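You operate a simulated robot arm through the tools that you are given. There is no shell and no other tool.

You are at the controls of a simulated robot arm. One attempt, no reset.

Task
Start trucks on the console and show it on the tv.
Fine: tile into the console slot, console and tv on, tv input to CONSOLE.

The check looks at the end state, three seconds after you hand in, the way a careful person would. Anything else that was tipped, shoved, dropped, spilled or broken makes it a failure.

Robot
A 6-joint arm with a fingered hand, fixed in place. Base frame: the origin is at the foot of the arm, x ahead of it, y to its left, z up; the work surface is at about z = 0.74. Units: m, degrees, N and s.
With the tool pointing down near the work surface it reaches from about 0.32 to 0.74 m from the base axis. Its first joint turns from -115.0 to 115.0 degrees. Payload 4 kg.
Tool frame: the origin (TCP) lies between the finger pads and is the grasp point; the fingertips stand 0.026 m ahead of it; z points along the fingers, y is the line along which they close. Largest opening 0.132 m; the body of the gripper starts 0.073 m behind the TCP. The gripper is a hand of 4 fingers: y runs from the thumb to the fingers, the wrist lies at [0, 0, -0.239] in the tool frame, and closing takes about 1.5 s.
Orientation is that of the tool frame in the base frame, as a unit quaternion [x, y, z, w]. With the fingers straight down and closing along the base's y, the tool's x points along the base's -x, its y along +y and its z along -z.

Tools
- The arm moves only by the tool send_rows. Its argument "motion" is text: rows parted by semicolons, each of 6 numbers parted by spaces: the turn, a rotation vector about the tool's x, y, z in degrees, then the shift along the tool's x, y, z in m. In form: rx ry rz tx ty tz; .... A call has 1 to 20 rows; each row is the pose to reach, as a shift and turn from the pose commanded when the call began, along the tool's axes at that moment. "grip" is the opening, from 0 (shut) to 1 (fully open), set as the call begins (left out, the last holds). Rows are played at 5 a second. More than 0.05 m and 8.6 degrees between two rows, or a gripper value outside its range, and nothing of the call is played. A pose out of reach is approached as far as the arm can. The call stops where the force on the tool passes 70 N (or 10 N more than at its start, if that is more) or the arm is blocked; 0.2 s more then pass. Each finger travels about 0.153 m/s and halts on what it meets, pressing with about 32 N; the grip force reading is that of the motor and also rises with nothing between the fingers. The clock runs only during rows and for 0.2 s after the last one: add rows that repeat a pose to give the fingers time. The reply holds the time, the measured pose of the TCP, the force on the tool along the base axes, the opening and the grip force, in the units named above and with some noise, with the torque about the TCP (base axes, N m) and any sound that the robot's microphone picked up.
- Cameras (640 x 400 px; columns grow to the right, rows downward): "scene" is fixed at [0.2179, -0.5007, 1.5234]; the picture's right is [0.94, -0.34, 0.00], its down [-0.20, -0.56, -0.80] and it looks along [0.27, 0.75, -0.60] (base axes); focal length 341 px, centre (320, 200). "wrist" rides on the gripper at [0.068, 0.002, -0.097] in the tool frame; the picture's right is [-0.02, 1.00, 0.00], its down [-0.82, -0.02, -0.58] and it looks along [-0.58, -0.01, 0.82] (tool axes); focal length 270 px, centre (320, 200). There is no depth. A picture from a camera that has moved, and an enlarged one, comes with that camera's place and axes in the base frame and with its lens.
- grab_frame(camera): a new picture of that camera. The clock stands still meanwhile.
- slide_trunk(by): slides the trunk up (or, below 0, down) by that many m; the arm rides with it, the base frame stays. It gives what a move gives, with no picture.
- set_fingers(finger1, finger2, finger3, thumb_bend): sets how far each is bent, from 0 (flat) to 1 (curled in); at 0.3 the hand is open as for a grip, at 0.7 the pads meet at the TCP. One left out holds its place. A second passes; each finger stops where it meets its share of the squeeze, and holds until it gets a number again. A gripper value or a shape takes the hand back. It gives what a move gives, with no picture; readings hold the bend of each and the force on the fingers (four entries, about 0 where the hand has none), thumb and palm.
- set_grasp(shape): the hand has 4 fingers and takes this shape, open, in about a second: jaw (thumb against the fingers, like two jaws); tri (thumb and two fingers); tip (a fingertip pinch); poke (one finger out to press); point (the index stretched); flat (the hand flat); cup (the hand cupped); fist (a fist). The gripper value then closes the fingers along that shape, each until it touches; the sizes above hold for jaw. It gives what a move gives, with no picture.
- inspect(camera, box): a new picture of the part [left, top, right, bottom] of that camera's present view, enlarged. The clock stands still meanwhile.
- finish_job(): hands the job in; it is judged then, once.

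Nothing tells you positions but the pictures and the camera data. Unless the task says otherwise, let go and move clear before handing in.

The tools are called by a JSON object that holds its "name" and its "arguments". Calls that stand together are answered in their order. send_rows: Moves the arm, as the interface text tells. Its arguments: {"type":"object","properties":{"motion":{"type":"string"},"grip":{"type":"number"}},"required":["motion"]} The other tools are called the same way: slide_trunk (by) slides the trunk up or down; set_grasp (shape) gives the hand a shape; set_fingers (finger1, finger2, finger3, thumb_bend) moves the fingers one by one; grab_frame (camera) takes a picture; inspect (camera, box) takes an enlarged picture of a part of a camera's view; finish_job () hands the job in.

At the start:

```text
time_s: 0.0
position: [0.2247, 0.3715, 1.1214]
tcp_rot: [0.0, 1.0, 0.0, -0.001]
contact_force: [0.0, 0.9, 0.3]
moment: [-0.02, 0.02, 0.0]
opening: 0.1319
grip_force: 0.0
shape: jaw
bend: [0.3, 0.3, 0.3, 0.3]
finger forces: [0.1, 0.1, 0.0, 0.0, 0.1, 0.0]
trunk travel left (down, up): [-0.875, 0.115]
```

scene: 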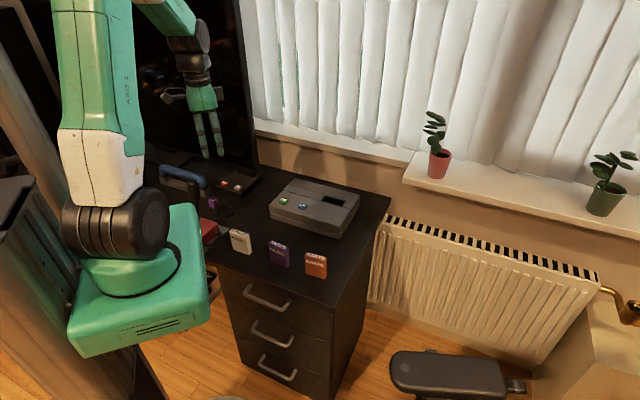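
wrist: 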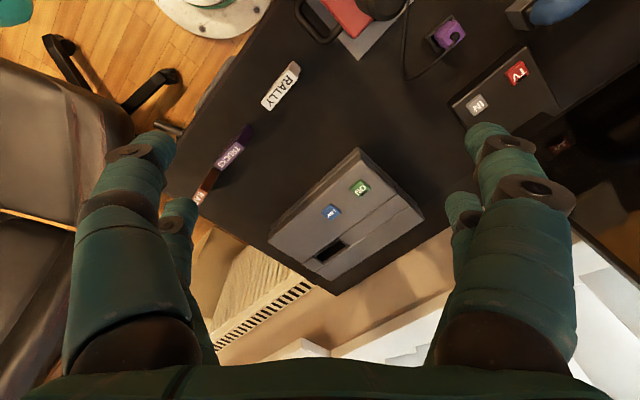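

I see a desk with a grey console (green and blue buttons, a dark slot), three standing tiles (RALLY white, TRUCKS purple, KARTS orange), and a tv with a small base panel that has a red TV button and a grey IN button. I'll look closer before moving.

{"name": "inspect", "arguments": {"camera": "scene", "box": [140, 140, 400, 300]}}

{"name": "inspect", "arguments": {"camera": "wrist", "box": [180, 40, 440, 300]}}

{"name": "inspect", "arguments": {"camera": "wrist", "box": [400, 0, 640, 150]}}

```text
2.46 times, centred on (270, 220) of scene
camera zoom: at [0.2179, -0.5007, 1.5234], right [0.94, -0.34, 0.0], down [-0.2, -0.56, -0.8], along [0.27, 0.75, -0.6], focal length 840 px, centre (443, 151)
```

zoom: 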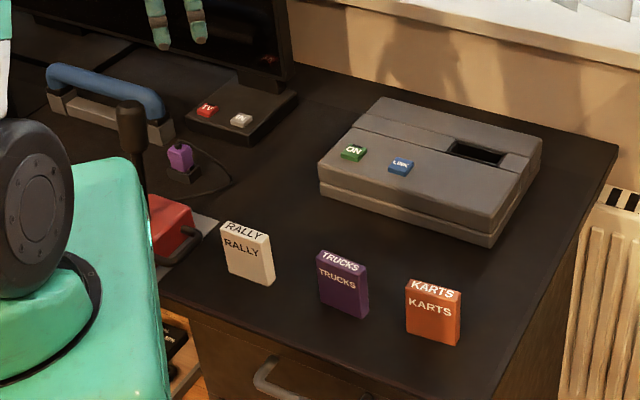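

```text
1.54 times, centred on (310, 170) of wrist
camera zoom: at [0.1566, 0.3727, 1.2174], right [0.02, 1.0, 0.0], down [0.82, -0.02, 0.58], along [0.58, -0.01, -0.82], focal length 416 px, centre (335, 246)
```

zoom: 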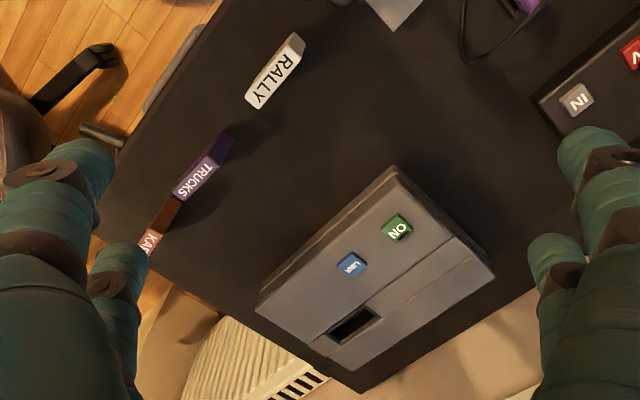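

```text
2.67 times, centred on (520, 75) of wrist
camera zoom: at [0.1566, 0.3727, 1.2174], right [0.02, 1.0, 0.0], down [0.82, -0.02, 0.58], along [0.58, -0.01, -0.82], focal length 721 px, centre (-213, 533)
```

zoom: 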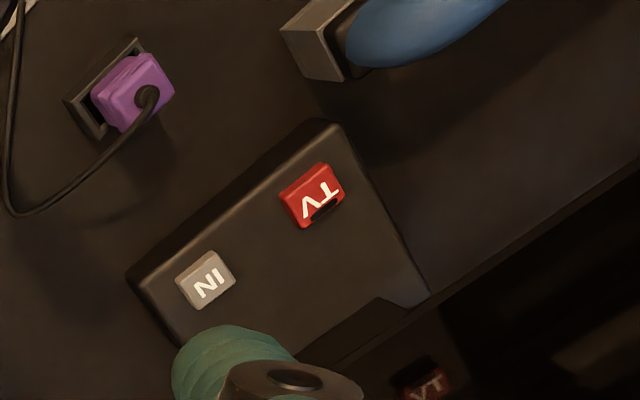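

The purple TRUCKS tile stands at about (0.35, 0.23), top at z≈0.81. The console ON button is near (0.42, 0.44, 0.80), the slot near (0.60, 0.39), and the tv panel near (0.25, 0.65). I'll turn the hand to line up with the tile and come closer for a better look.

{"name": "send_rows", "arguments": {"motion": "0 0 8 -0.00875 -0.0106 0.0281; 0 0 16 -0.0175 -0.0212 0.0562; 0 0 24 -0.02625 -0.03175 0.08425; 0 0 32 -0.035 -0.0423 0.1123; 0 0 40 -0.04375 -0.0529 0.1404; 0 0 48 -0.0525 -0.0635 0.1685; 0 0 48 -0.0525 -0.0635 0.1685", "grip": 1}}

{"name": "grab_frame", "arguments": {"camera": "wrist"}}

{"name": "grab_frame", "arguments": {"camera": "scene"}}

```text
time_s: 1.6
position: [0.2774, 0.3086, 0.9528]
tcp_rot: [0.408, 0.913, 0.0, 0.0]
contact_force: [0.1, 1.3, -0.5]
moment: [0.03, 0.0, 0.0]
opening: 0.132
grip_force: 0.0
shape: jaw
bend: [0.3, 0.3, 0.3, 0.3]
finger forces: [0.0, 0.0, 0.1, 0.1, 0.0, 0.0]
trunk travel left (down, up): [-0.875, 0.115]
```

```text
taken
camera wrist: at [0.2332, 0.3602, 1.0489], right [0.76, 0.65, 0.0], down [0.53, -0.62, 0.58], along [0.38, -0.44, -0.82], focal length 270 px, centre (320, 200)
```

wrist: 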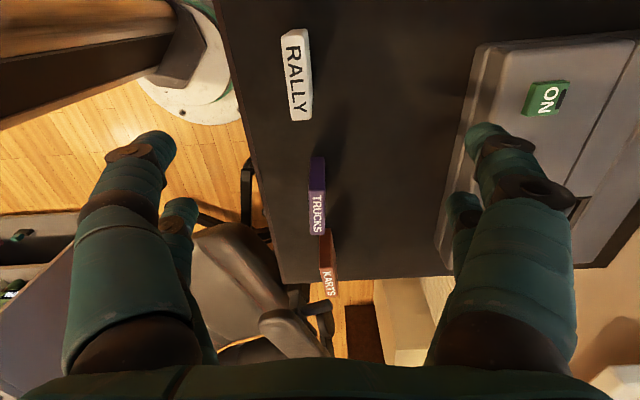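

```text
taken
```

scene: 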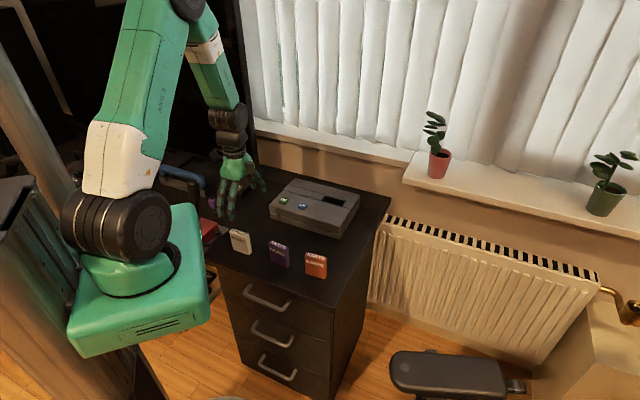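

The view is closer now and the tile is roughly lined up with the hand. I'll enlarge the tile region and the console.

{"name": "inspect", "arguments": {"camera": "wrist", "box": [240, 20, 400, 320]}}

{"name": "inspect", "arguments": {"camera": "scene", "box": [220, 215, 340, 290]}}

{"name": "inspect", "arguments": {"camera": "scene", "box": [250, 165, 370, 240]}}

```text
1.33 times, centred on (320, 170) of wrist
camera zoom: at [0.2332, 0.3602, 1.0489], right [0.76, 0.65, 0.0], down [0.53, -0.62, 0.58], along [0.38, -0.44, -0.82], focal length 360 px, centre (320, 240)
```

zoom: 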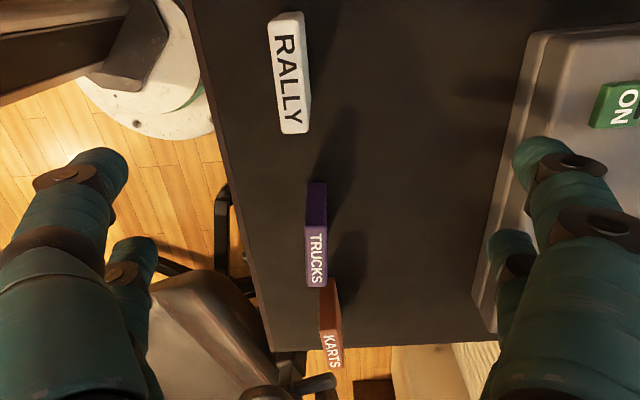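

```text
5.33 times, centred on (280, 252) of scene
camera zoom: at [0.2179, -0.5007, 1.5234], right [0.94, -0.34, 0.0], down [-0.2, -0.56, -0.8], along [0.27, 0.75, -0.6], focal length 1820 px, centre (533, -80)
```

zoom: 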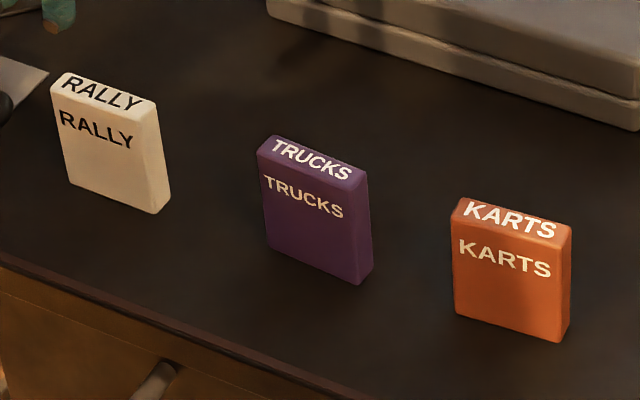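

```text
5.33 times, centred on (310, 202) of scene
camera zoom: at [0.2179, -0.5007, 1.5234], right [0.94, -0.34, 0.0], down [-0.2, -0.56, -0.8], along [0.27, 0.75, -0.6], focal length 1820 px, centre (373, 187)
```

zoom: 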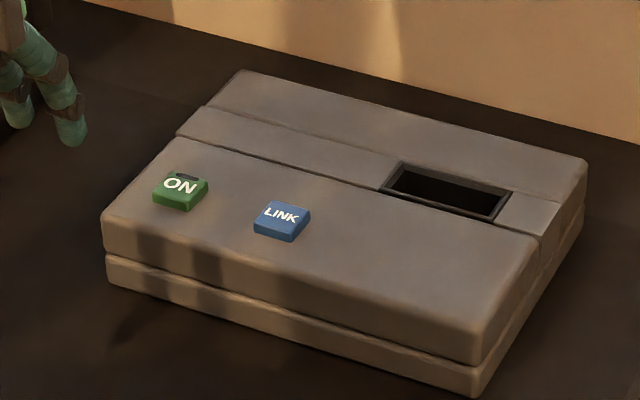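

Tiles, console and desk edge all seem turned about -45° in the base frame. I'll zoom in on the TRUCKS tile to fix its angle and centre.

{"name": "inspect", "arguments": {"camera": "wrist", "box": [280, 140, 360, 250]}}

{"name": "inspect", "arguments": {"camera": "scene", "box": [260, 235, 300, 275]}}

```text
3.64 times, centred on (320, 195) of wrist
camera zoom: at [0.2332, 0.3602, 1.0489], right [0.76, 0.65, 0.0], down [0.53, -0.62, 0.58], along [0.38, -0.44, -0.82], focal length 983 px, centre (320, 218)
```

zoom: 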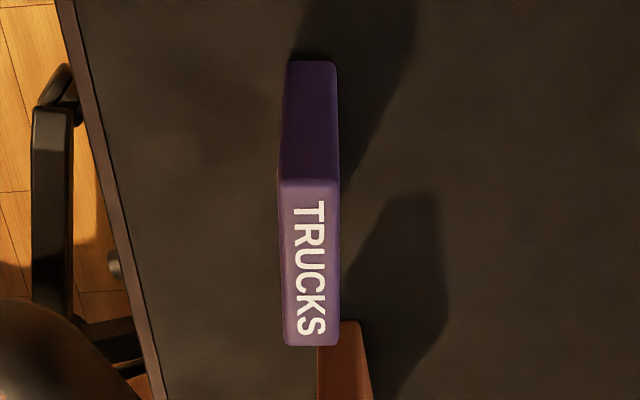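

```text
10.00 times, centred on (280, 255) of scene
camera zoom: at [0.2179, -0.5007, 1.5234], right [0.94, -0.34, 0.0], down [-0.2, -0.56, -0.8], along [0.27, 0.75, -0.6], focal length 3412 px, centre (720, -350)
```

zoom: 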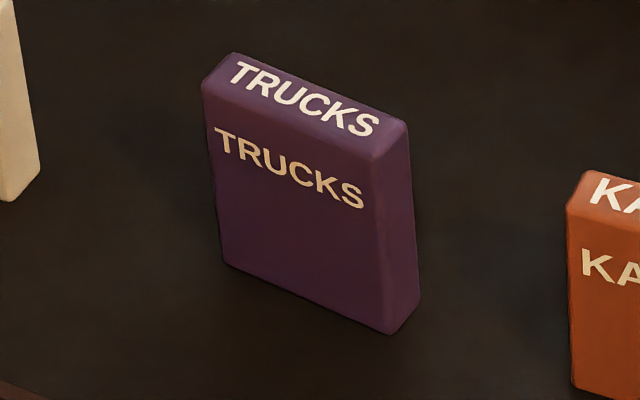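

The tile looks 0.06 wide, 0.015 thick and 0.075 tall, at about -48°, centred near (0.349, 0.220), and the hand is already lined up with it. I'll move to directly above it and check before going down.

{"name": "send_rows", "arguments": {"motion": "0 0 0 -0.0286 -0.0015 0.008; 0 0 0 -0.0571 -0.003 0.016; 0 0 0 -0.0857 -0.0046 0.024; 0 0 0 -0.1142 -0.0061 0.033; 0 0 0 -0.1142 -0.0061 0.033"}}

{"name": "grab_frame", "arguments": {"camera": "wrist"}}

{"name": "inspect", "arguments": {"camera": "scene", "box": [200, 140, 380, 300]}}

```text
time_s: 2.8
position: [0.3502, 0.2201, 0.9192]
tcp_rot: [0.405, 0.914, 0.0, 0.0]
contact_force: [0.2, -0.3, -0.4]
moment: [0.03, -0.01, 0.0]
opening: 0.1322
grip_force: 0.1
shape: jaw
bend: [0.3, 0.3, 0.3, 0.3]
finger forces: [0.0, 0.1, 0.0, 0.0, 0.0, 0.0]
trunk travel left (down, up): [-0.875, 0.115]
```

```text
taken
camera wrist: at [0.3059, 0.2711, 1.0157], right [0.76, 0.65, 0.0], down [0.53, -0.62, 0.58], along [0.38, -0.44, -0.82], focal length 270 px, centre (320, 200)
```

wrist: 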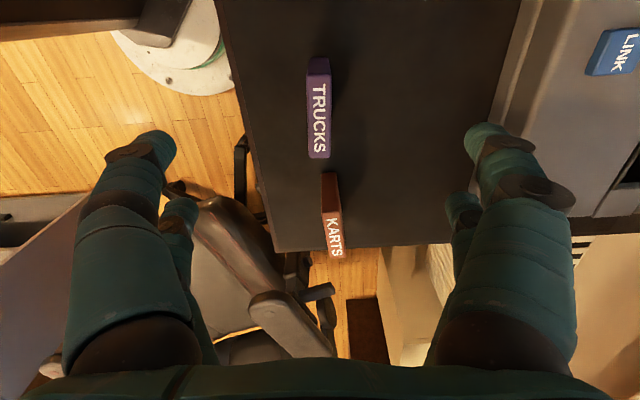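

```text
2.50 times, centred on (290, 220) of scene
camera zoom: at [0.2179, -0.5007, 1.5234], right [0.94, -0.34, 0.0], down [-0.2, -0.56, -0.8], along [0.27, 0.75, -0.6], focal length 853 px, centre (395, 150)
```

zoom: 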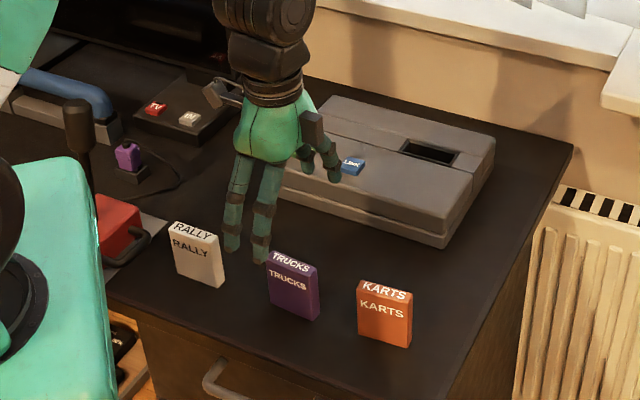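

The hand is centred over the TRUCKS tile, to within about 2 mm. I'll lower it straight down so the pads are around the top part of the tile.

{"name": "send_rows", "arguments": {"motion": "0 0 0 -0.001 0 0.03; 0 0 0 -0.002 0 0.06; 0 0 0 -0.002 0 0.09; 0 0 0 -0.002 0 0.112; 0 0 0 -0.002 0 0.112"}}

{"name": "grab_frame", "arguments": {"camera": "wrist"}}

{"name": "inspect", "arguments": {"camera": "scene", "box": [220, 180, 340, 290]}}

```text
time_s: 4.0
position: [0.3513, 0.2173, 0.8079]
tcp_rot: [0.407, 0.914, -0.001, 0.001]
contact_force: [0.1, 0.2, -0.3]
moment: [0.0, -0.01, -0.01]
opening: 0.132
grip_force: 0.2
shape: jaw
bend: [0.3, 0.3, 0.3, 0.3]
finger forces: [0.0, 0.1, 0.0, 0.0, 0.0, 0.1]
trunk travel left (down, up): [-0.875, 0.115]
```

```text
taken
camera wrist: at [0.3061, 0.2704, 0.9054], right [0.76, 0.65, 0.0], down [0.53, -0.62, 0.58], along [0.38, -0.44, -0.82], focal length 270 px, centre (320, 200)
```

wrist: 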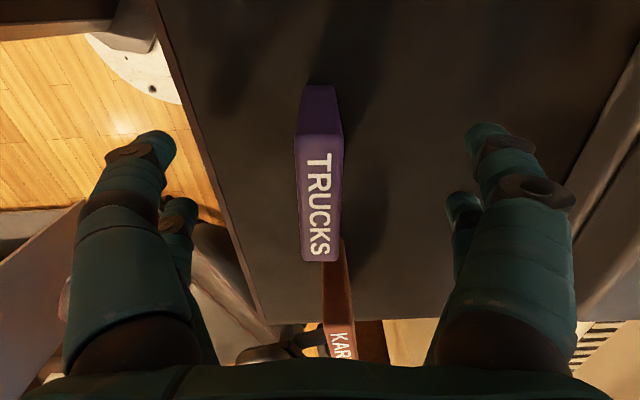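

```text
3.64 times, centred on (280, 235) of scene
camera zoom: at [0.2179, -0.5007, 1.5234], right [0.94, -0.34, 0.0], down [-0.2, -0.56, -0.8], along [0.27, 0.75, -0.6], focal length 1241 px, centre (466, 73)
```

zoom: 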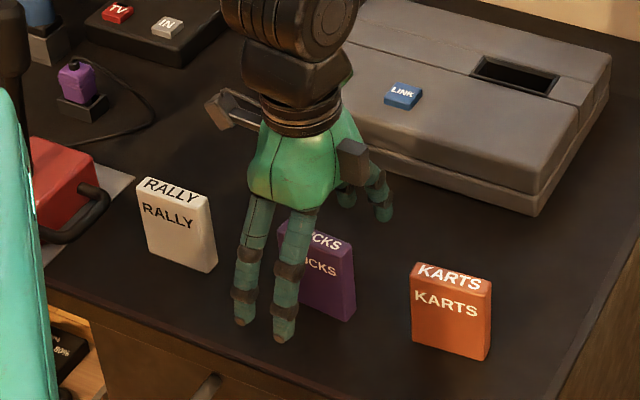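

The pads straddle the tile, with the tile top centred between the fingers. I'll close the hand on it.

{"name": "send_rows", "arguments": {"motion": "0 0 0 0 0 0; 0 0 0 0 0 0; 0 0 0 0 0 0; 0 0 0 0 0 0; 0 0 0 0 0 0; 0 0 0 0 0 0; 0 0 0 0 0 0; 0 0 0 0 0 0; 0 0 0 0 0 0; 0 0 0 0 0 0", "grip": 0}}

{"name": "grab_frame", "arguments": {"camera": "wrist"}}

{"name": "inspect", "arguments": {"camera": "scene", "box": [220, 180, 340, 290]}}

```text
time_s: 6.2
position: [0.3505, 0.2188, 0.8088]
tcp_rot: [0.407, 0.913, 0.0, 0.0]
contact_force: [0.1, -0.4, -0.2]
moment: [0.01, 0.01, -0.02]
opening: 0.0118
grip_force: 31.8
shape: jaw
bend: [0.72, 0.72, 0.72, 0.7]
finger forces: [29.0, 28.7, 28.6, 0.0, 29.1, 0.0]
trunk travel left (down, up): [-0.875, 0.115]
```

```text
taken
camera wrist: at [0.3061, 0.2704, 0.9056], right [0.76, 0.65, 0.0], down [0.53, -0.62, 0.58], along [0.38, -0.44, -0.82], focal length 270 px, centre (320, 200)
```

wrist: 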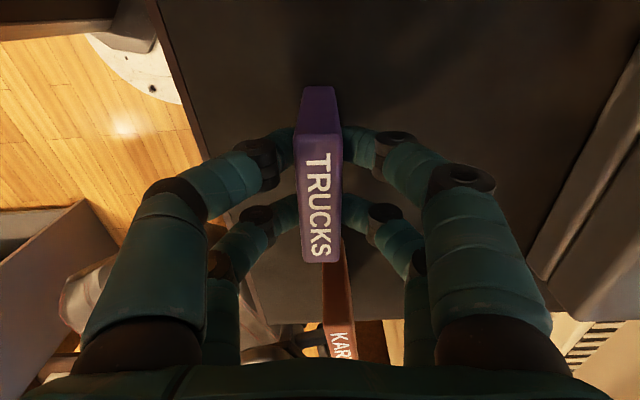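

```text
3.64 times, centred on (280, 235) of scene
camera zoom: at [0.2179, -0.5007, 1.5234], right [0.94, -0.34, 0.0], down [-0.2, -0.56, -0.8], along [0.27, 0.75, -0.6], focal length 1241 px, centre (466, 73)
```

zoom: 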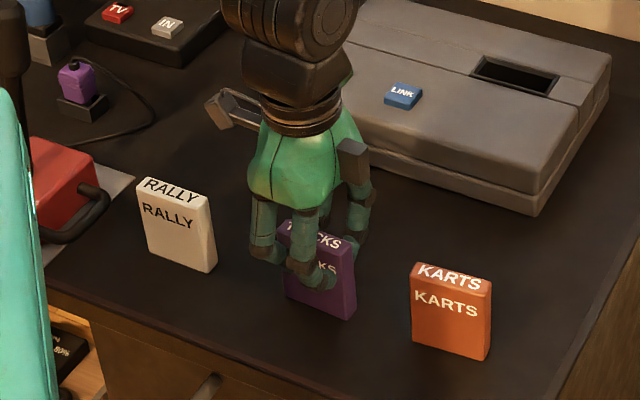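

The tile is held: the opening stopped at 0.0118 and every finger reads about 29 N. I'll lift it straight up, then carry it beside the console slot so the wrist camera can see the slot.

{"name": "send_rows", "arguments": {"motion": "0 0 0 0 0 -0.02; 0 0 0 0 0 -0.05; 0 0 0 0 0 -0.085; 0 0 0 0 0 -0.12; 0 0 0 0 0 -0.12"}}

{"name": "inspect", "arguments": {"camera": "scene", "box": [220, 160, 340, 290]}}

```text
time_s: 7.4
position: [0.3493, 0.2166, 0.9273]
tcp_rot: [0.407, 0.914, 0.0, 0.0]
contact_force: [0.1, 0.8, -1.2]
moment: [-0.04, 0.02, 0.03]
opening: 0.0121
grip_force: 32.2
shape: jaw
bend: [0.72, 0.72, 0.72, 0.7]
finger forces: [29.1, 28.6, 28.5, 0.0, 29.3, 0.1]
trunk travel left (down, up): [-0.875, 0.115]
```

```text
3.08 times, centred on (280, 225) of scene
camera zoom: at [0.2179, -0.5007, 1.5234], right [0.94, -0.34, 0.0], down [-0.2, -0.56, -0.8], along [0.27, 0.75, -0.6], focal length 1050 px, centre (443, 123)
```

zoom: 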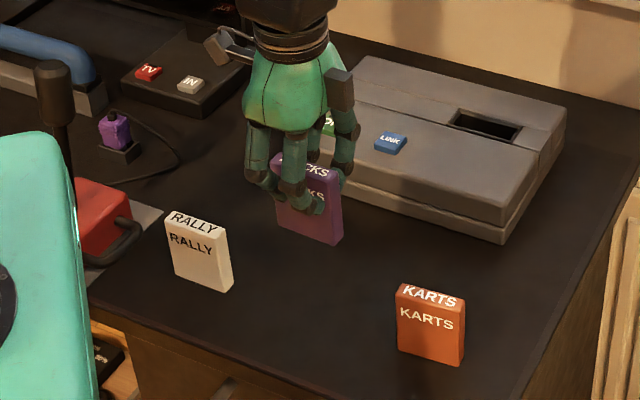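

The tile came up cleanly. Next I'll carry it beside the slot for a close look.

{"name": "send_rows", "arguments": {"motion": "0 0 0 -0.011 0.037 0; 0 0 0 -0.022 0.074 0; 0 0 0 -0.033 0.11 0; 0 0 0 -0.044 0.147 0; 0 0 0 -0.055 0.184 0; 0 0 0 -0.066 0.2207 0; 0 0 0 -0.066 0.2207 0"}}

{"name": "grab_frame", "arguments": {"camera": "wrist"}}

{"name": "grab_frame", "arguments": {"camera": "scene"}}

```text
time_s: 9.0
position: [0.5585, 0.3169, 0.9284]
tcp_rot: [0.407, 0.913, 0.0, 0.0]
contact_force: [-0.6, -0.4, -0.3]
moment: [-0.03, 0.01, -0.01]
opening: 0.012
grip_force: 32.6
shape: jaw
bend: [0.72, 0.72, 0.72, 0.7]
finger forces: [29.1, 28.7, 28.7, 0.0, 29.2, 0.1]
trunk travel left (down, up): [-0.875, 0.115]
```

```text
taken
camera wrist: at [0.5134, 0.3692, 1.0237], right [0.76, 0.65, 0.0], down [0.53, -0.62, 0.58], along [0.38, -0.44, -0.82], focal length 270 px, centre (320, 200)
```

wrist: 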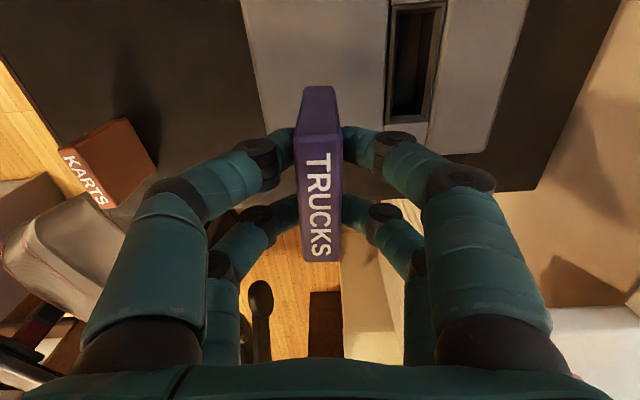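

```text
taken
```

scene: 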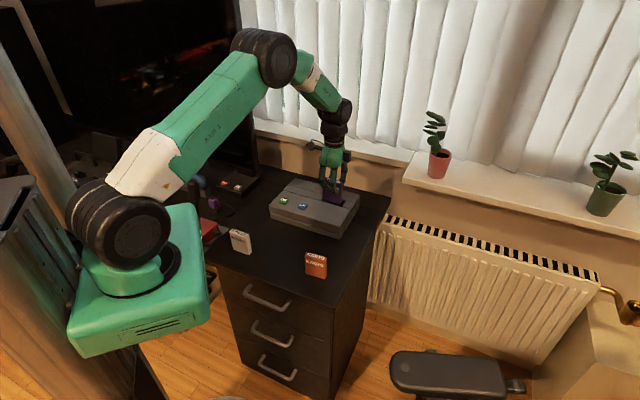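

{"name": "inspect", "arguments": {"camera": "wrist", "box": [340, 0, 500, 140]}}

{"name": "inspect", "arguments": {"camera": "wrist", "box": [240, 60, 400, 280]}}

{"name": "inspect", "arguments": {"camera": "scene", "box": [300, 150, 380, 220]}}

```text
2.86 times, centred on (420, 70) of wrist
camera zoom: at [0.5134, 0.3692, 1.0237], right [0.76, 0.65, 0.0], down [0.53, -0.62, 0.58], along [0.38, -0.44, -0.82], focal length 772 px, centre (34, 571)
```

zoom: 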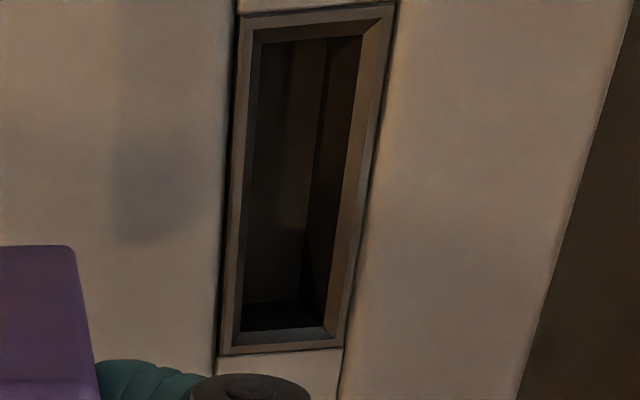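

```text
1.82 times, centred on (320, 170) of wrist
camera zoom: at [0.5134, 0.3692, 1.0237], right [0.76, 0.65, 0.0], down [0.53, -0.62, 0.58], along [0.38, -0.44, -0.82], focal length 491 px, centre (320, 254)
```

zoom: 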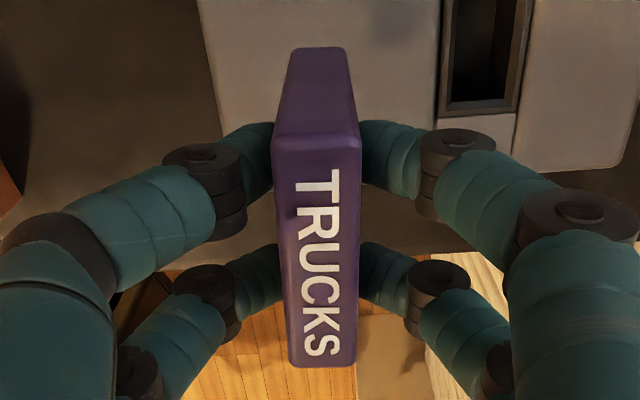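

```text
5.71 times, centred on (340, 185) of scene
camera zoom: at [0.2179, -0.5007, 1.5234], right [0.94, -0.34, 0.0], down [-0.2, -0.56, -0.8], along [0.27, 0.75, -0.6], focal length 1950 px, centre (206, 286)
```

zoom: 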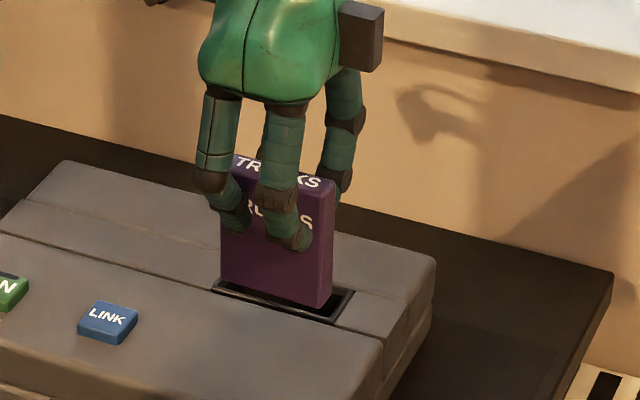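

The slot is clear in view: its top is at z≈0.80, its centre is 0.029 m along tool x and 0.071 m along tool y from the hand, and it is turned about 3.2° from the tile. I'll rotate, centre over it and come down to just above it.

{"name": "send_rows", "arguments": {"motion": "0 0 -1 0.0097 0.0237 0; 0 0 -2.2 0.0193 0.0475 0; 0 0 -3.2 0.029 0.0712 0; 0 0 -3.2 0.029 0.0712 0.02; 0 0 -3.2 0.029 0.0712 0.04; 0 0 -3.2 0.029 0.0712 0.04; 0 0 -3.2 0.029 0.0712 0.04"}}

{"name": "grab_frame", "arguments": {"camera": "wrist"}}

{"name": "inspect", "arguments": {"camera": "scene", "box": [300, 150, 380, 220]}}

```text
time_s: 10.6
position: [0.5922, 0.385, 0.887]
tcp_rot: [0.382, 0.924, 0.0, 0.0]
contact_force: [-0.3, -0.4, -0.6]
moment: [-0.03, -0.02, -0.01]
opening: 0.0119
grip_force: 31.4
shape: jaw
bend: [0.72, 0.72, 0.72, 0.7]
finger forces: [29.0, 28.7, 28.6, 0.1, 29.1, 0.0]
trunk travel left (down, up): [-0.875, 0.115]
```

```text
taken
camera wrist: at [0.5451, 0.4335, 0.9841], right [0.72, 0.69, 0.0], down [0.56, -0.59, 0.58], along [0.4, -0.42, -0.82], focal length 270 px, centre (320, 200)
```

wrist: 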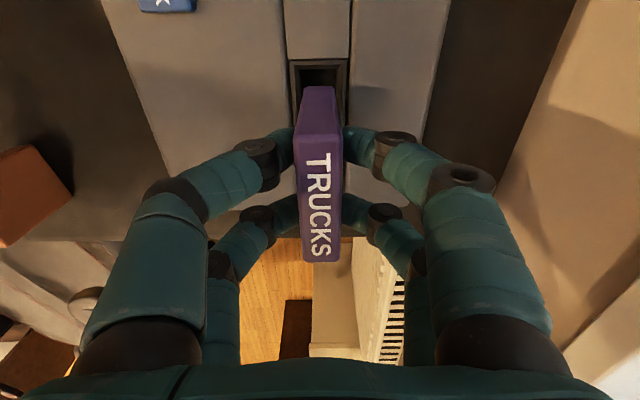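

```text
5.71 times, centred on (340, 185) of scene
camera zoom: at [0.2179, -0.5007, 1.5234], right [0.94, -0.34, 0.0], down [-0.2, -0.56, -0.8], along [0.27, 0.75, -0.6], focal length 1950 px, centre (206, 286)
```

zoom: 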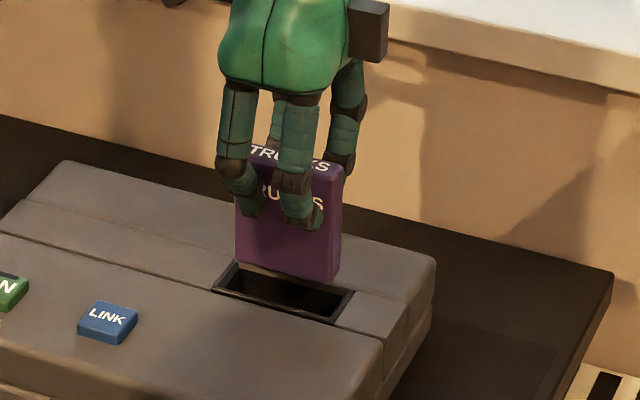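

The tile sits just above the slot and looks lined up. I'll zoom in to check the alignment finely before inserting it.

{"name": "inspect", "arguments": {"camera": "scene", "box": [325, 180, 369, 210]}}

{"name": "inspect", "arguments": {"camera": "wrist", "box": [270, 40, 370, 150]}}

```text
13.33 times, centred on (347, 195) of scene
camera zoom: at [0.2179, -0.5007, 1.5234], right [0.94, -0.34, 0.0], down [-0.2, -0.56, -0.8], along [0.27, 0.75, -0.6], focal length 4550 px, centre (-40, 267)
```

zoom: 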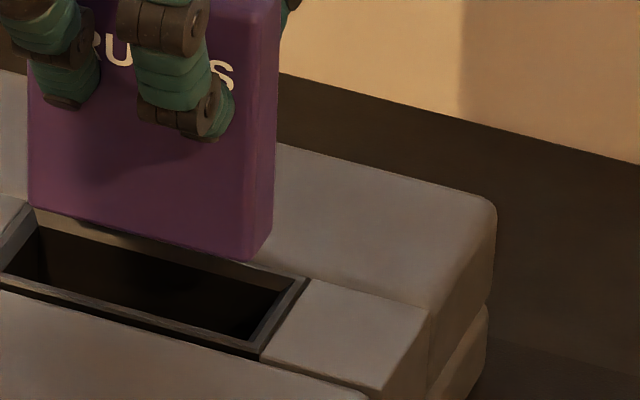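

```text
3.64 times, centred on (320, 95) of wrist
camera zoom: at [0.5451, 0.4335, 0.9841], right [0.72, 0.69, 0.0], down [0.56, -0.59, 0.58], along [0.4, -0.42, -0.82], focal length 983 px, centre (320, 582)
```

zoom: 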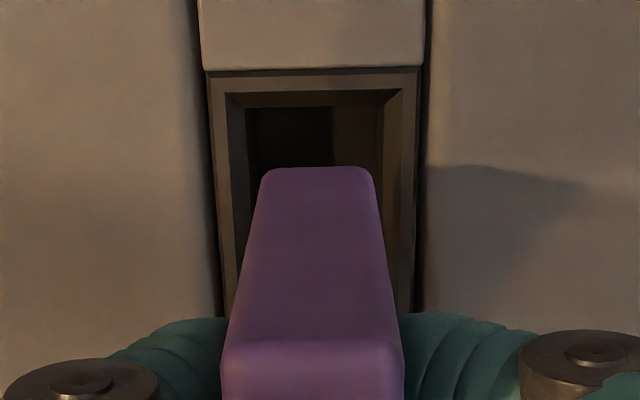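

Tile and slot agree to about 1 mm in both directions. I'll lower it slowly into the mouth of the slot and watch the force.

{"name": "send_rows", "arguments": {"motion": "0 0 0 0 -0.0005 0.006; 0 0 0 0 -0.0005 0.012; 0 0 0 0 -0.0005 0.018; 0 0 0 0 -0.0005 0.023; 0 0 0 0 -0.0005 0.028; 0 0 0 0 -0.0005 0.032; 0 0 0 0 -0.0005 0.032"}}

{"name": "inspect", "arguments": {"camera": "scene", "box": [315, 165, 375, 210]}}

{"name": "inspect", "arguments": {"camera": "wrist", "box": [220, 30, 420, 200]}}

```text
time_s: 12.2
position: [0.5909, 0.3855, 0.8548]
tcp_rot: [0.381, 0.924, 0.0, 0.0]
contact_force: [-0.8, -0.4, -0.3]
moment: [0.02, -0.03, 0.01]
opening: 0.0118
grip_force: 32.2
shape: jaw
bend: [0.72, 0.72, 0.72, 0.7]
finger forces: [29.0, 28.7, 28.6, 0.0, 29.1, 0.0]
trunk travel left (down, up): [-0.875, 0.115]
```

```text
8.89 times, centred on (345, 188) of scene
camera zoom: at [0.2179, -0.5007, 1.5234], right [0.94, -0.34, 0.0], down [-0.2, -0.56, -0.8], along [0.27, 0.75, -0.6], focal length 3033 px, centre (98, 311)
```

zoom: 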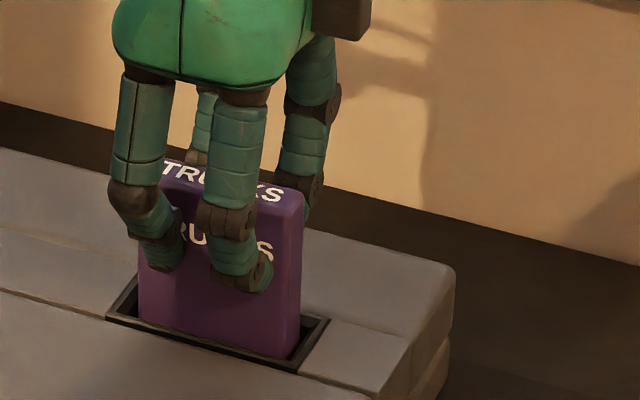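

```text
2.35 times, centred on (320, 115) of wrist
camera zoom: at [0.5444, 0.4357, 0.9514], right [0.72, 0.69, 0.0], down [0.57, -0.59, 0.58], along [0.4, -0.42, -0.82], focal length 636 px, centre (320, 400)
```

zoom: 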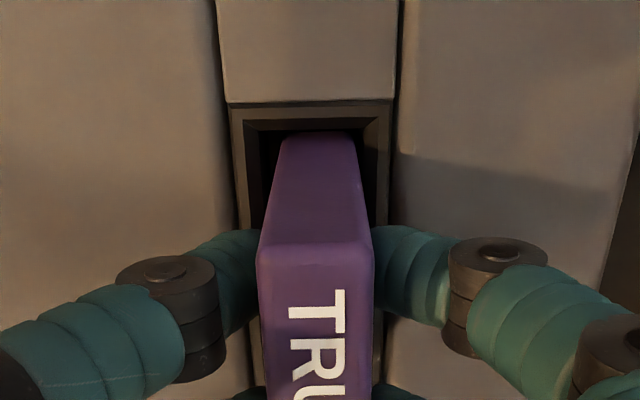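

The tile has entered the slot with no contact. I'll keep lowering it gently.

{"name": "send_rows", "arguments": {"motion": "0 0 0 0 0 0.004; 0 0 0 0 0 0.008; 0 0 0 0 0 0.012; 0 0 0 0 0 0.016; 0 0 0 0 0 0.019; 0 0 0 0 0 0.019"}}

{"name": "inspect", "arguments": {"camera": "scene", "box": [315, 165, 375, 210]}}

{"name": "inspect", "arguments": {"camera": "wrist", "box": [220, 30, 420, 200]}}

```text
time_s: 13.6
position: [0.5933, 0.3851, 0.839]
tcp_rot: [0.38, 0.925, 0.002, 0.002]
contact_force: [-0.4, 1.3, 17.2]
moment: [0.07, 0.12, 0.01]
opening: 0.0122
grip_force: 31.8
shape: jaw
bend: [0.72, 0.72, 0.72, 0.71]
finger forces: [32.4, 31.0, 29.9, 0.1, 32.6, 0.1]
trunk travel left (down, up): [-0.875, 0.115]
```

```text
8.89 times, centred on (345, 188) of scene
camera zoom: at [0.2179, -0.5007, 1.5234], right [0.94, -0.34, 0.0], down [-0.2, -0.56, -0.8], along [0.27, 0.75, -0.6], focal length 3033 px, centre (98, 311)
```

zoom: 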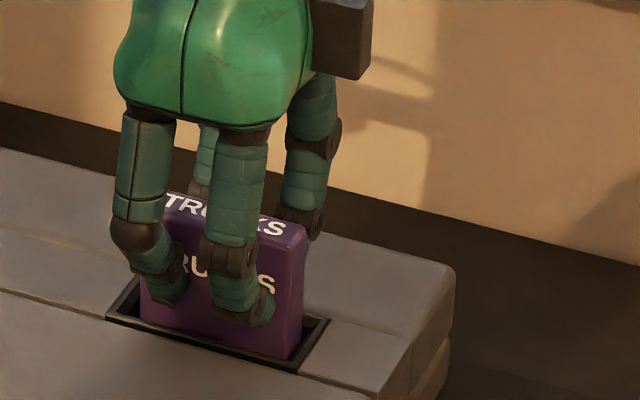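

```text
2.35 times, centred on (320, 115) of wrist
camera zoom: at [0.5444, 0.4339, 0.9358], right [0.72, 0.69, 0.01], down [0.56, -0.59, 0.58], along [0.4, -0.41, -0.82], focal length 636 px, centre (320, 400)
```

zoom: 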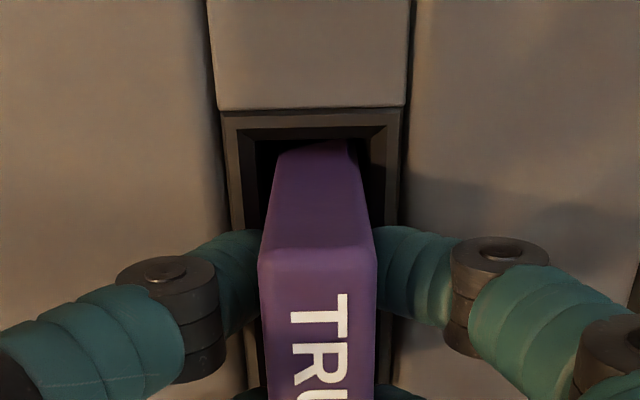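

Contact at 17 N with the tile about 28 mm down and the fingers still clear of the console, so it looks like the slot floor. I'll press slightly more to make sure it is seated.

{"name": "send_rows", "arguments": {"motion": "0 0 0 0 0 0.002; 0 0 0 0 0 0.004; 0 0 0 0 0 0.004; 0 0 0 0 0 0.004"}}

{"name": "inspect", "arguments": {"camera": "scene", "box": [315, 165, 375, 210]}}

```text
time_s: 14.6
position: [0.5918, 0.3855, 0.8382]
tcp_rot: [0.381, 0.925, 0.005, 0.003]
contact_force: [-1.7, 1.5, 41.2]
moment: [0.12, 0.18, 0.01]
opening: 0.0133
grip_force: 32.2
shape: jaw
bend: [0.72, 0.72, 0.73, 0.71]
finger forces: [36.5, 34.6, 33.1, 0.0, 37.5, 0.0]
trunk travel left (down, up): [-0.875, 0.115]
```

```text
8.89 times, centred on (345, 188) of scene
camera zoom: at [0.2179, -0.5007, 1.5234], right [0.94, -0.34, 0.0], down [-0.2, -0.56, -0.8], along [0.27, 0.75, -0.6], focal length 3033 px, centre (98, 311)
```

zoom: 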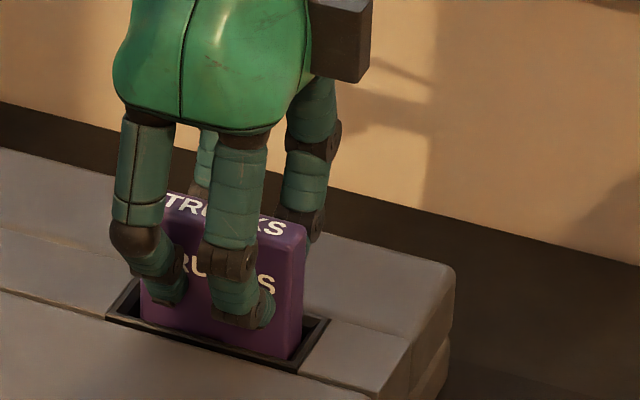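

It is seated: pressing at 41 N moved it less than 1 mm. I'll relax the press, open the hand and lift straight off.

{"name": "send_rows", "arguments": {"motion": "0 0 0 0 0 -0.003; 0 0 0 0 0 -0.0065; 0 0 0 0 0 -0.0065"}}

{"name": "send_rows", "arguments": {"motion": "0 0 0 0 0 0; 0 0 0 0 0 0; 0 0 0 0 0 0; 0 0 0 0 0 0; 0 0 0 0 0 0; 0 0 0 0 0 0", "grip": 0.5}}

{"name": "inspect", "arguments": {"camera": "scene", "box": [315, 165, 375, 210]}}

{"name": "grab_frame", "arguments": {"camera": "wrist"}}

```text
time_s: 15.4
position: [0.5909, 0.3848, 0.8381]
tcp_rot: [0.38, 0.925, 0.001, 0.001]
contact_force: [0.9, 6.0, 21.8]
moment: [0.3, -0.04, 0.01]
opening: 0.0129
grip_force: 32.3
shape: jaw
bend: [0.72, 0.72, 0.73, 0.71]
finger forces: [36.5, 34.7, 31.6, 0.0, 34.1, 0.1]
trunk travel left (down, up): [-0.875, 0.115]
```

```text
time_s: 16.8
position: [0.5932, 0.3832, 0.838]
tcp_rot: [0.381, 0.925, 0.0, 0.001]
contact_force: [-0.6, 0.2, 0.3]
moment: [0.03, 0.0, -0.03]
opening: 0.0655
grip_force: 0.1
shape: jaw
bend: [0.73, 0.73, 0.73, 0.7]
finger forces: [0.0, 0.0, 0.1, 0.0, 0.1, 0.1]
trunk travel left (down, up): [-0.875, 0.115]
```

```text
8.89 times, centred on (345, 188) of scene
camera zoom: at [0.2179, -0.5007, 1.5234], right [0.94, -0.34, 0.0], down [-0.2, -0.56, -0.8], along [0.27, 0.75, -0.6], focal length 3033 px, centre (98, 311)
```

zoom: 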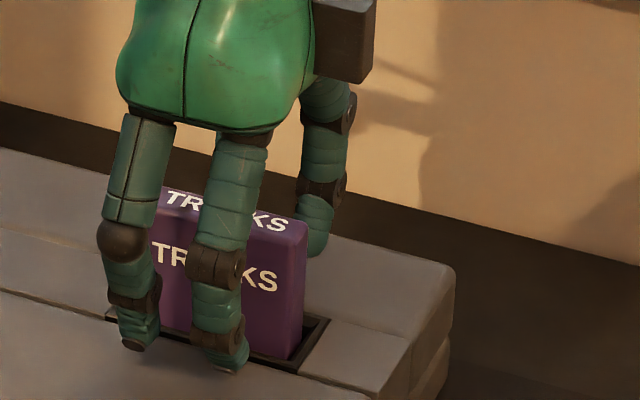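

```text
taken
camera wrist: at [0.5452, 0.4334, 0.9343], right [0.72, 0.69, 0.0], down [0.56, -0.59, 0.58], along [0.4, -0.42, -0.82], focal length 270 px, centre (320, 200)
```

wrist: 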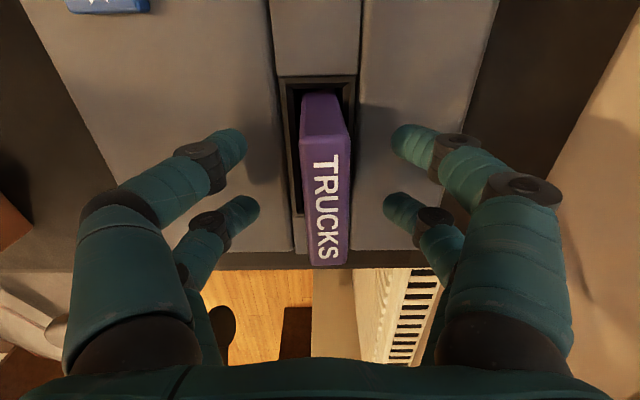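

The hand has let go and the tile stands in the slot. I'll lift straight up clear of it and then shape the hand for pressing.

{"name": "send_rows", "arguments": {"motion": "0 0 0 0 0 -0.03; 0 0 0 0 0 -0.07; 0 0 0 0 0 -0.11; 0 0 0 0 0 -0.15; 0 0 0 0 0 -0.15"}}

{"name": "set_grasp", "arguments": {"shape": "poke"}}

{"name": "grab_frame", "arguments": {"camera": "wrist"}}

{"name": "grab_frame", "arguments": {"camera": "scene"}}

{"name": "inspect", "arguments": {"camera": "scene", "box": [260, 80, 400, 240]}}

```text
time_s: 18.0
position: [0.5892, 0.3869, 0.9892]
tcp_rot: [0.381, 0.925, -0.001, 0.0]
contact_force: [-0.4, 0.2, -0.5]
moment: [0.01, 0.02, -0.02]
opening: 0.0655
grip_force: 0.1
shape: jaw
bend: [0.73, 0.73, 0.73, 0.7]
finger forces: [0.0, 0.1, 0.0, 0.0, 0.0, 0.1]
trunk travel left (down, up): [-0.875, 0.115]
```

```text
time_s: 18.9
position: [0.589, 0.385, 0.9881]
tcp_rot: [0.38, 0.925, 0.0, -0.001]
contact_force: [0.2, -0.2, 0.4]
moment: [0.02, 0.01, 0.0]
opening: 0.0
grip_force: 0.0
shape: poke
bend: [1.0, 1.0, 1.0, 0.34]
finger forces: [0.1, 0.0, 0.0, 0.1, 0.0, 0.0]
trunk travel left (down, up): [-0.875, 0.115]
```

```text
taken
camera wrist: at [0.5423, 0.436, 1.0852], right [0.72, 0.69, 0.0], down [0.56, -0.59, 0.58], along [0.4, -0.42, -0.82], focal length 270 px, centre (320, 200)
```

wrist: 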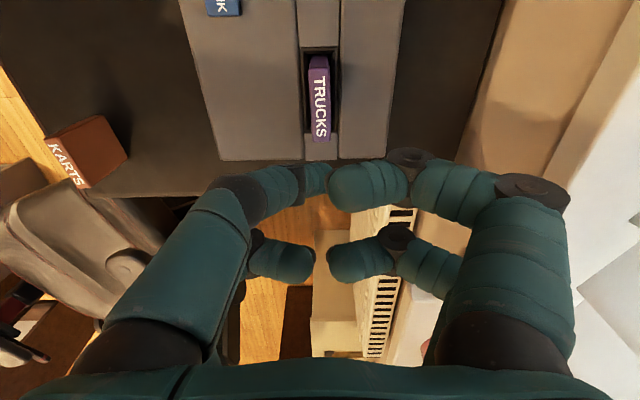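

```text
taken
```

scene: 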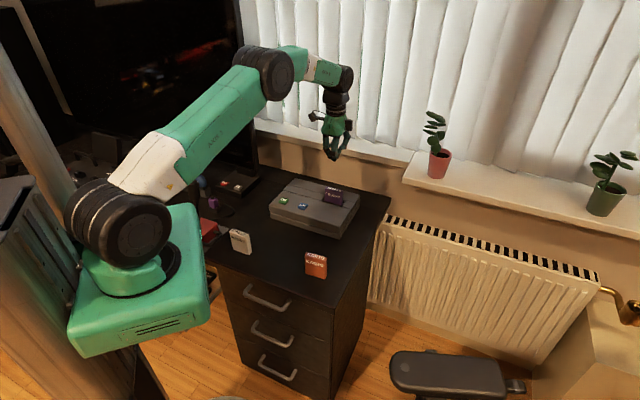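

```text
2.50 times, centred on (330, 160) of scene
camera zoom: at [0.2179, -0.5007, 1.5234], right [0.94, -0.34, 0.0], down [-0.2, -0.56, -0.8], along [0.27, 0.75, -0.6], focal length 853 px, centre (295, 300)
```

zoom: 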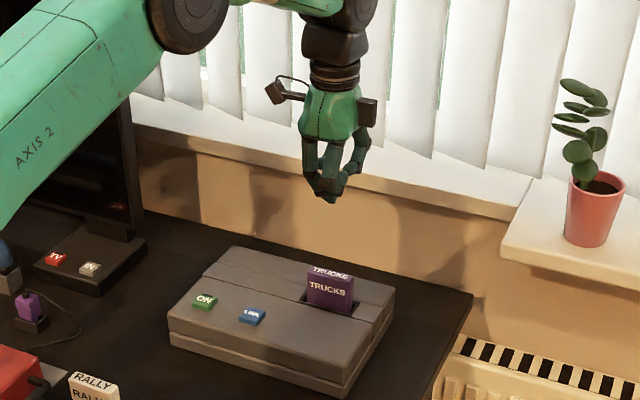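

The poke shape looks almost fully curled in this view. I'll try the point shape and compare which finger sticks out.

{"name": "set_grasp", "arguments": {"shape": "point"}}

{"name": "grab_frame", "arguments": {"camera": "wrist"}}

{"name": "inspect", "arguments": {"camera": "scene", "box": [300, 80, 370, 170]}}

```text
time_s: 19.8
position: [0.5903, 0.3867, 0.9874]
tcp_rot: [0.381, 0.925, -0.001, 0.0]
contact_force: [0.1, -0.7, 0.3]
moment: [0.0, -0.01, -0.03]
opening: 0.0001
grip_force: 0.0
shape: point
bend: [0.24, 0.99, 1.0, 0.39]
finger forces: [0.0, 0.1, 0.1, 0.0, 0.0, 0.0]
trunk travel left (down, up): [-0.875, 0.115]
```

```text
taken
camera wrist: at [0.5424, 0.436, 1.0852], right [0.72, 0.69, 0.0], down [0.56, -0.59, 0.58], along [0.4, -0.42, -0.82], focal length 270 px, centre (320, 200)
```

wrist: 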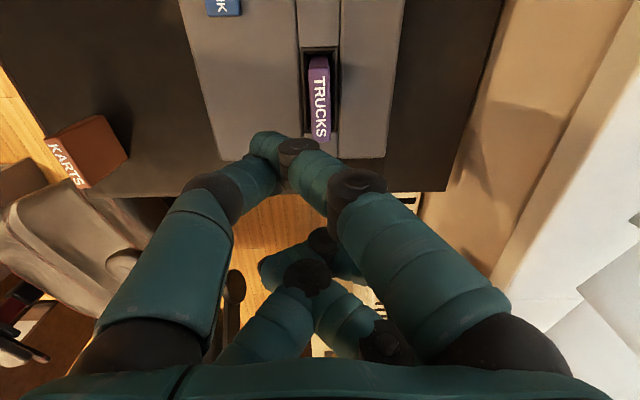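

```text
4.44 times, centred on (335, 125) of scene
camera zoom: at [0.2179, -0.5007, 1.5234], right [0.94, -0.34, 0.0], down [-0.2, -0.56, -0.8], along [0.27, 0.75, -0.6], focal length 1517 px, centre (253, 533)
```

zoom: 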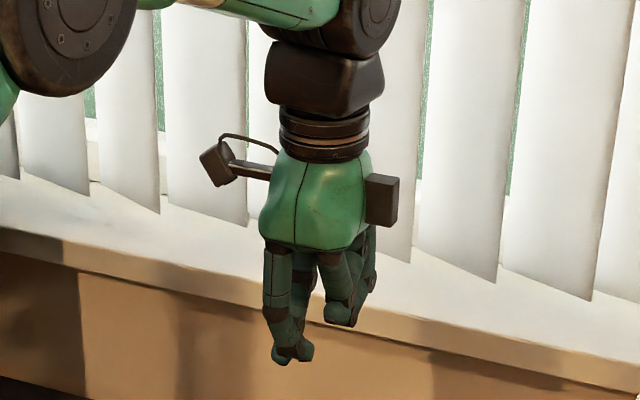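

In the point shape one near finger stretches while the thumb rests against it. I'll try setting the fingers one by one to get a single clear pressing tip.

{"name": "set_fingers", "arguments": {"finger1": 0.35, "finger2": 1, "finger3": 1, "thumb_bend": 0}}

{"name": "grab_frame", "arguments": {"camera": "wrist"}}

{"name": "inspect", "arguments": {"camera": "scene", "box": [300, 80, 370, 170]}}

```text
time_s: 20.8
position: [0.5909, 0.3865, 0.9895]
tcp_rot: [0.38, 0.925, 0.001, -0.001]
contact_force: [0.5, -0.3, 0.5]
moment: [0.03, 0.0, -0.02]
opening: 0.1502
grip_force: 0.1
shape: fingers
bend: [0.35, 0.91, 1.0, 0.0]
finger forces: [0.1, 0.0, 0.0, 0.0, 0.0, 0.1]
trunk travel left (down, up): [-0.875, 0.115]
```

```text
taken
camera wrist: at [0.5424, 0.436, 1.0852], right [0.72, 0.69, 0.0], down [0.56, -0.59, 0.58], along [0.4, -0.42, -0.82], focal length 270 px, centre (320, 200)
```

wrist: 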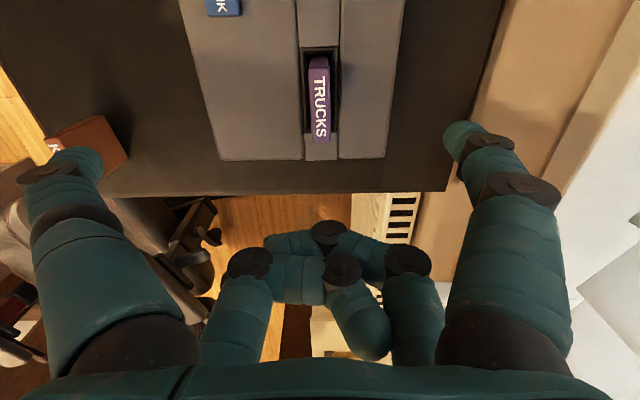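

```text
4.44 times, centred on (335, 125) of scene
camera zoom: at [0.2179, -0.5007, 1.5234], right [0.94, -0.34, 0.0], down [-0.2, -0.56, -0.8], along [0.27, 0.75, -0.6], focal length 1517 px, centre (253, 533)
```

zoom: 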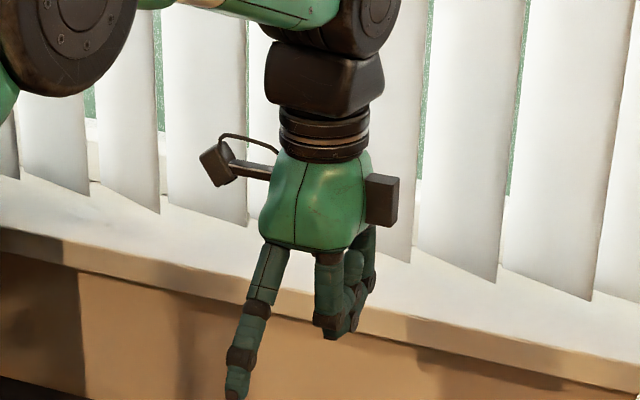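

Now it is clear: the left-near digit is the thumb, the right-near one is finger 1, and fingers 2 and 3 are the far pair. I'll curl the thumb as well so that only finger 1 reaches down.

{"name": "set_fingers", "arguments": {"finger1": 0.3, "finger2": 1, "finger3": 1, "thumb_bend": 1}}

{"name": "grab_frame", "arguments": {"camera": "wrist"}}

{"name": "inspect", "arguments": {"camera": "scene", "box": [300, 80, 370, 170]}}

```text
time_s: 21.8
position: [0.5893, 0.3862, 0.9878]
tcp_rot: [0.381, 0.925, 0.0, 0.0]
contact_force: [0.5, 0.0, -0.5]
moment: [0.0, 0.03, 0.02]
opening: 0.0455
grip_force: 0.1
shape: fingers
bend: [0.3, 0.91, 1.0, 1.0]
finger forces: [0.1, 0.1, 0.0, 0.0, 0.1, 0.0]
trunk travel left (down, up): [-0.875, 0.115]
```

```text
taken
camera wrist: at [0.5424, 0.436, 1.0852], right [0.72, 0.69, 0.0], down [0.56, -0.59, 0.58], along [0.4, -0.42, -0.82], focal length 270 px, centre (320, 200)
```

wrist: 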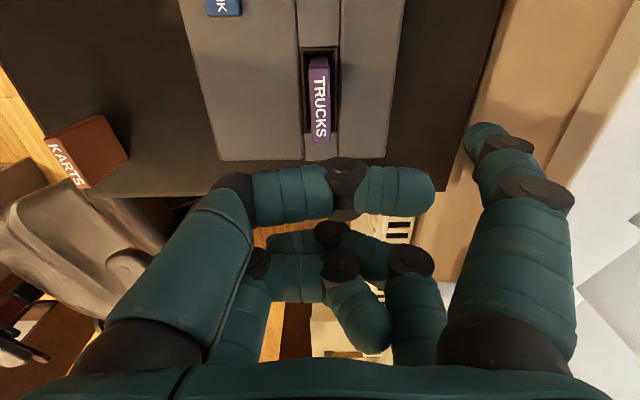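

```text
4.44 times, centred on (335, 125) of scene
camera zoom: at [0.2179, -0.5007, 1.5234], right [0.94, -0.34, 0.0], down [-0.2, -0.56, -0.8], along [0.27, 0.75, -0.6], focal length 1517 px, centre (253, 533)
```

zoom: 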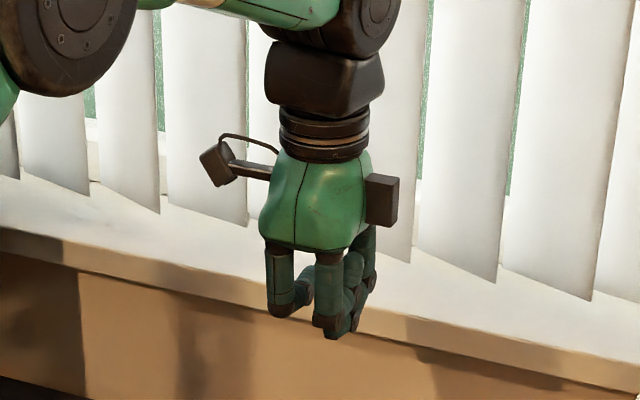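

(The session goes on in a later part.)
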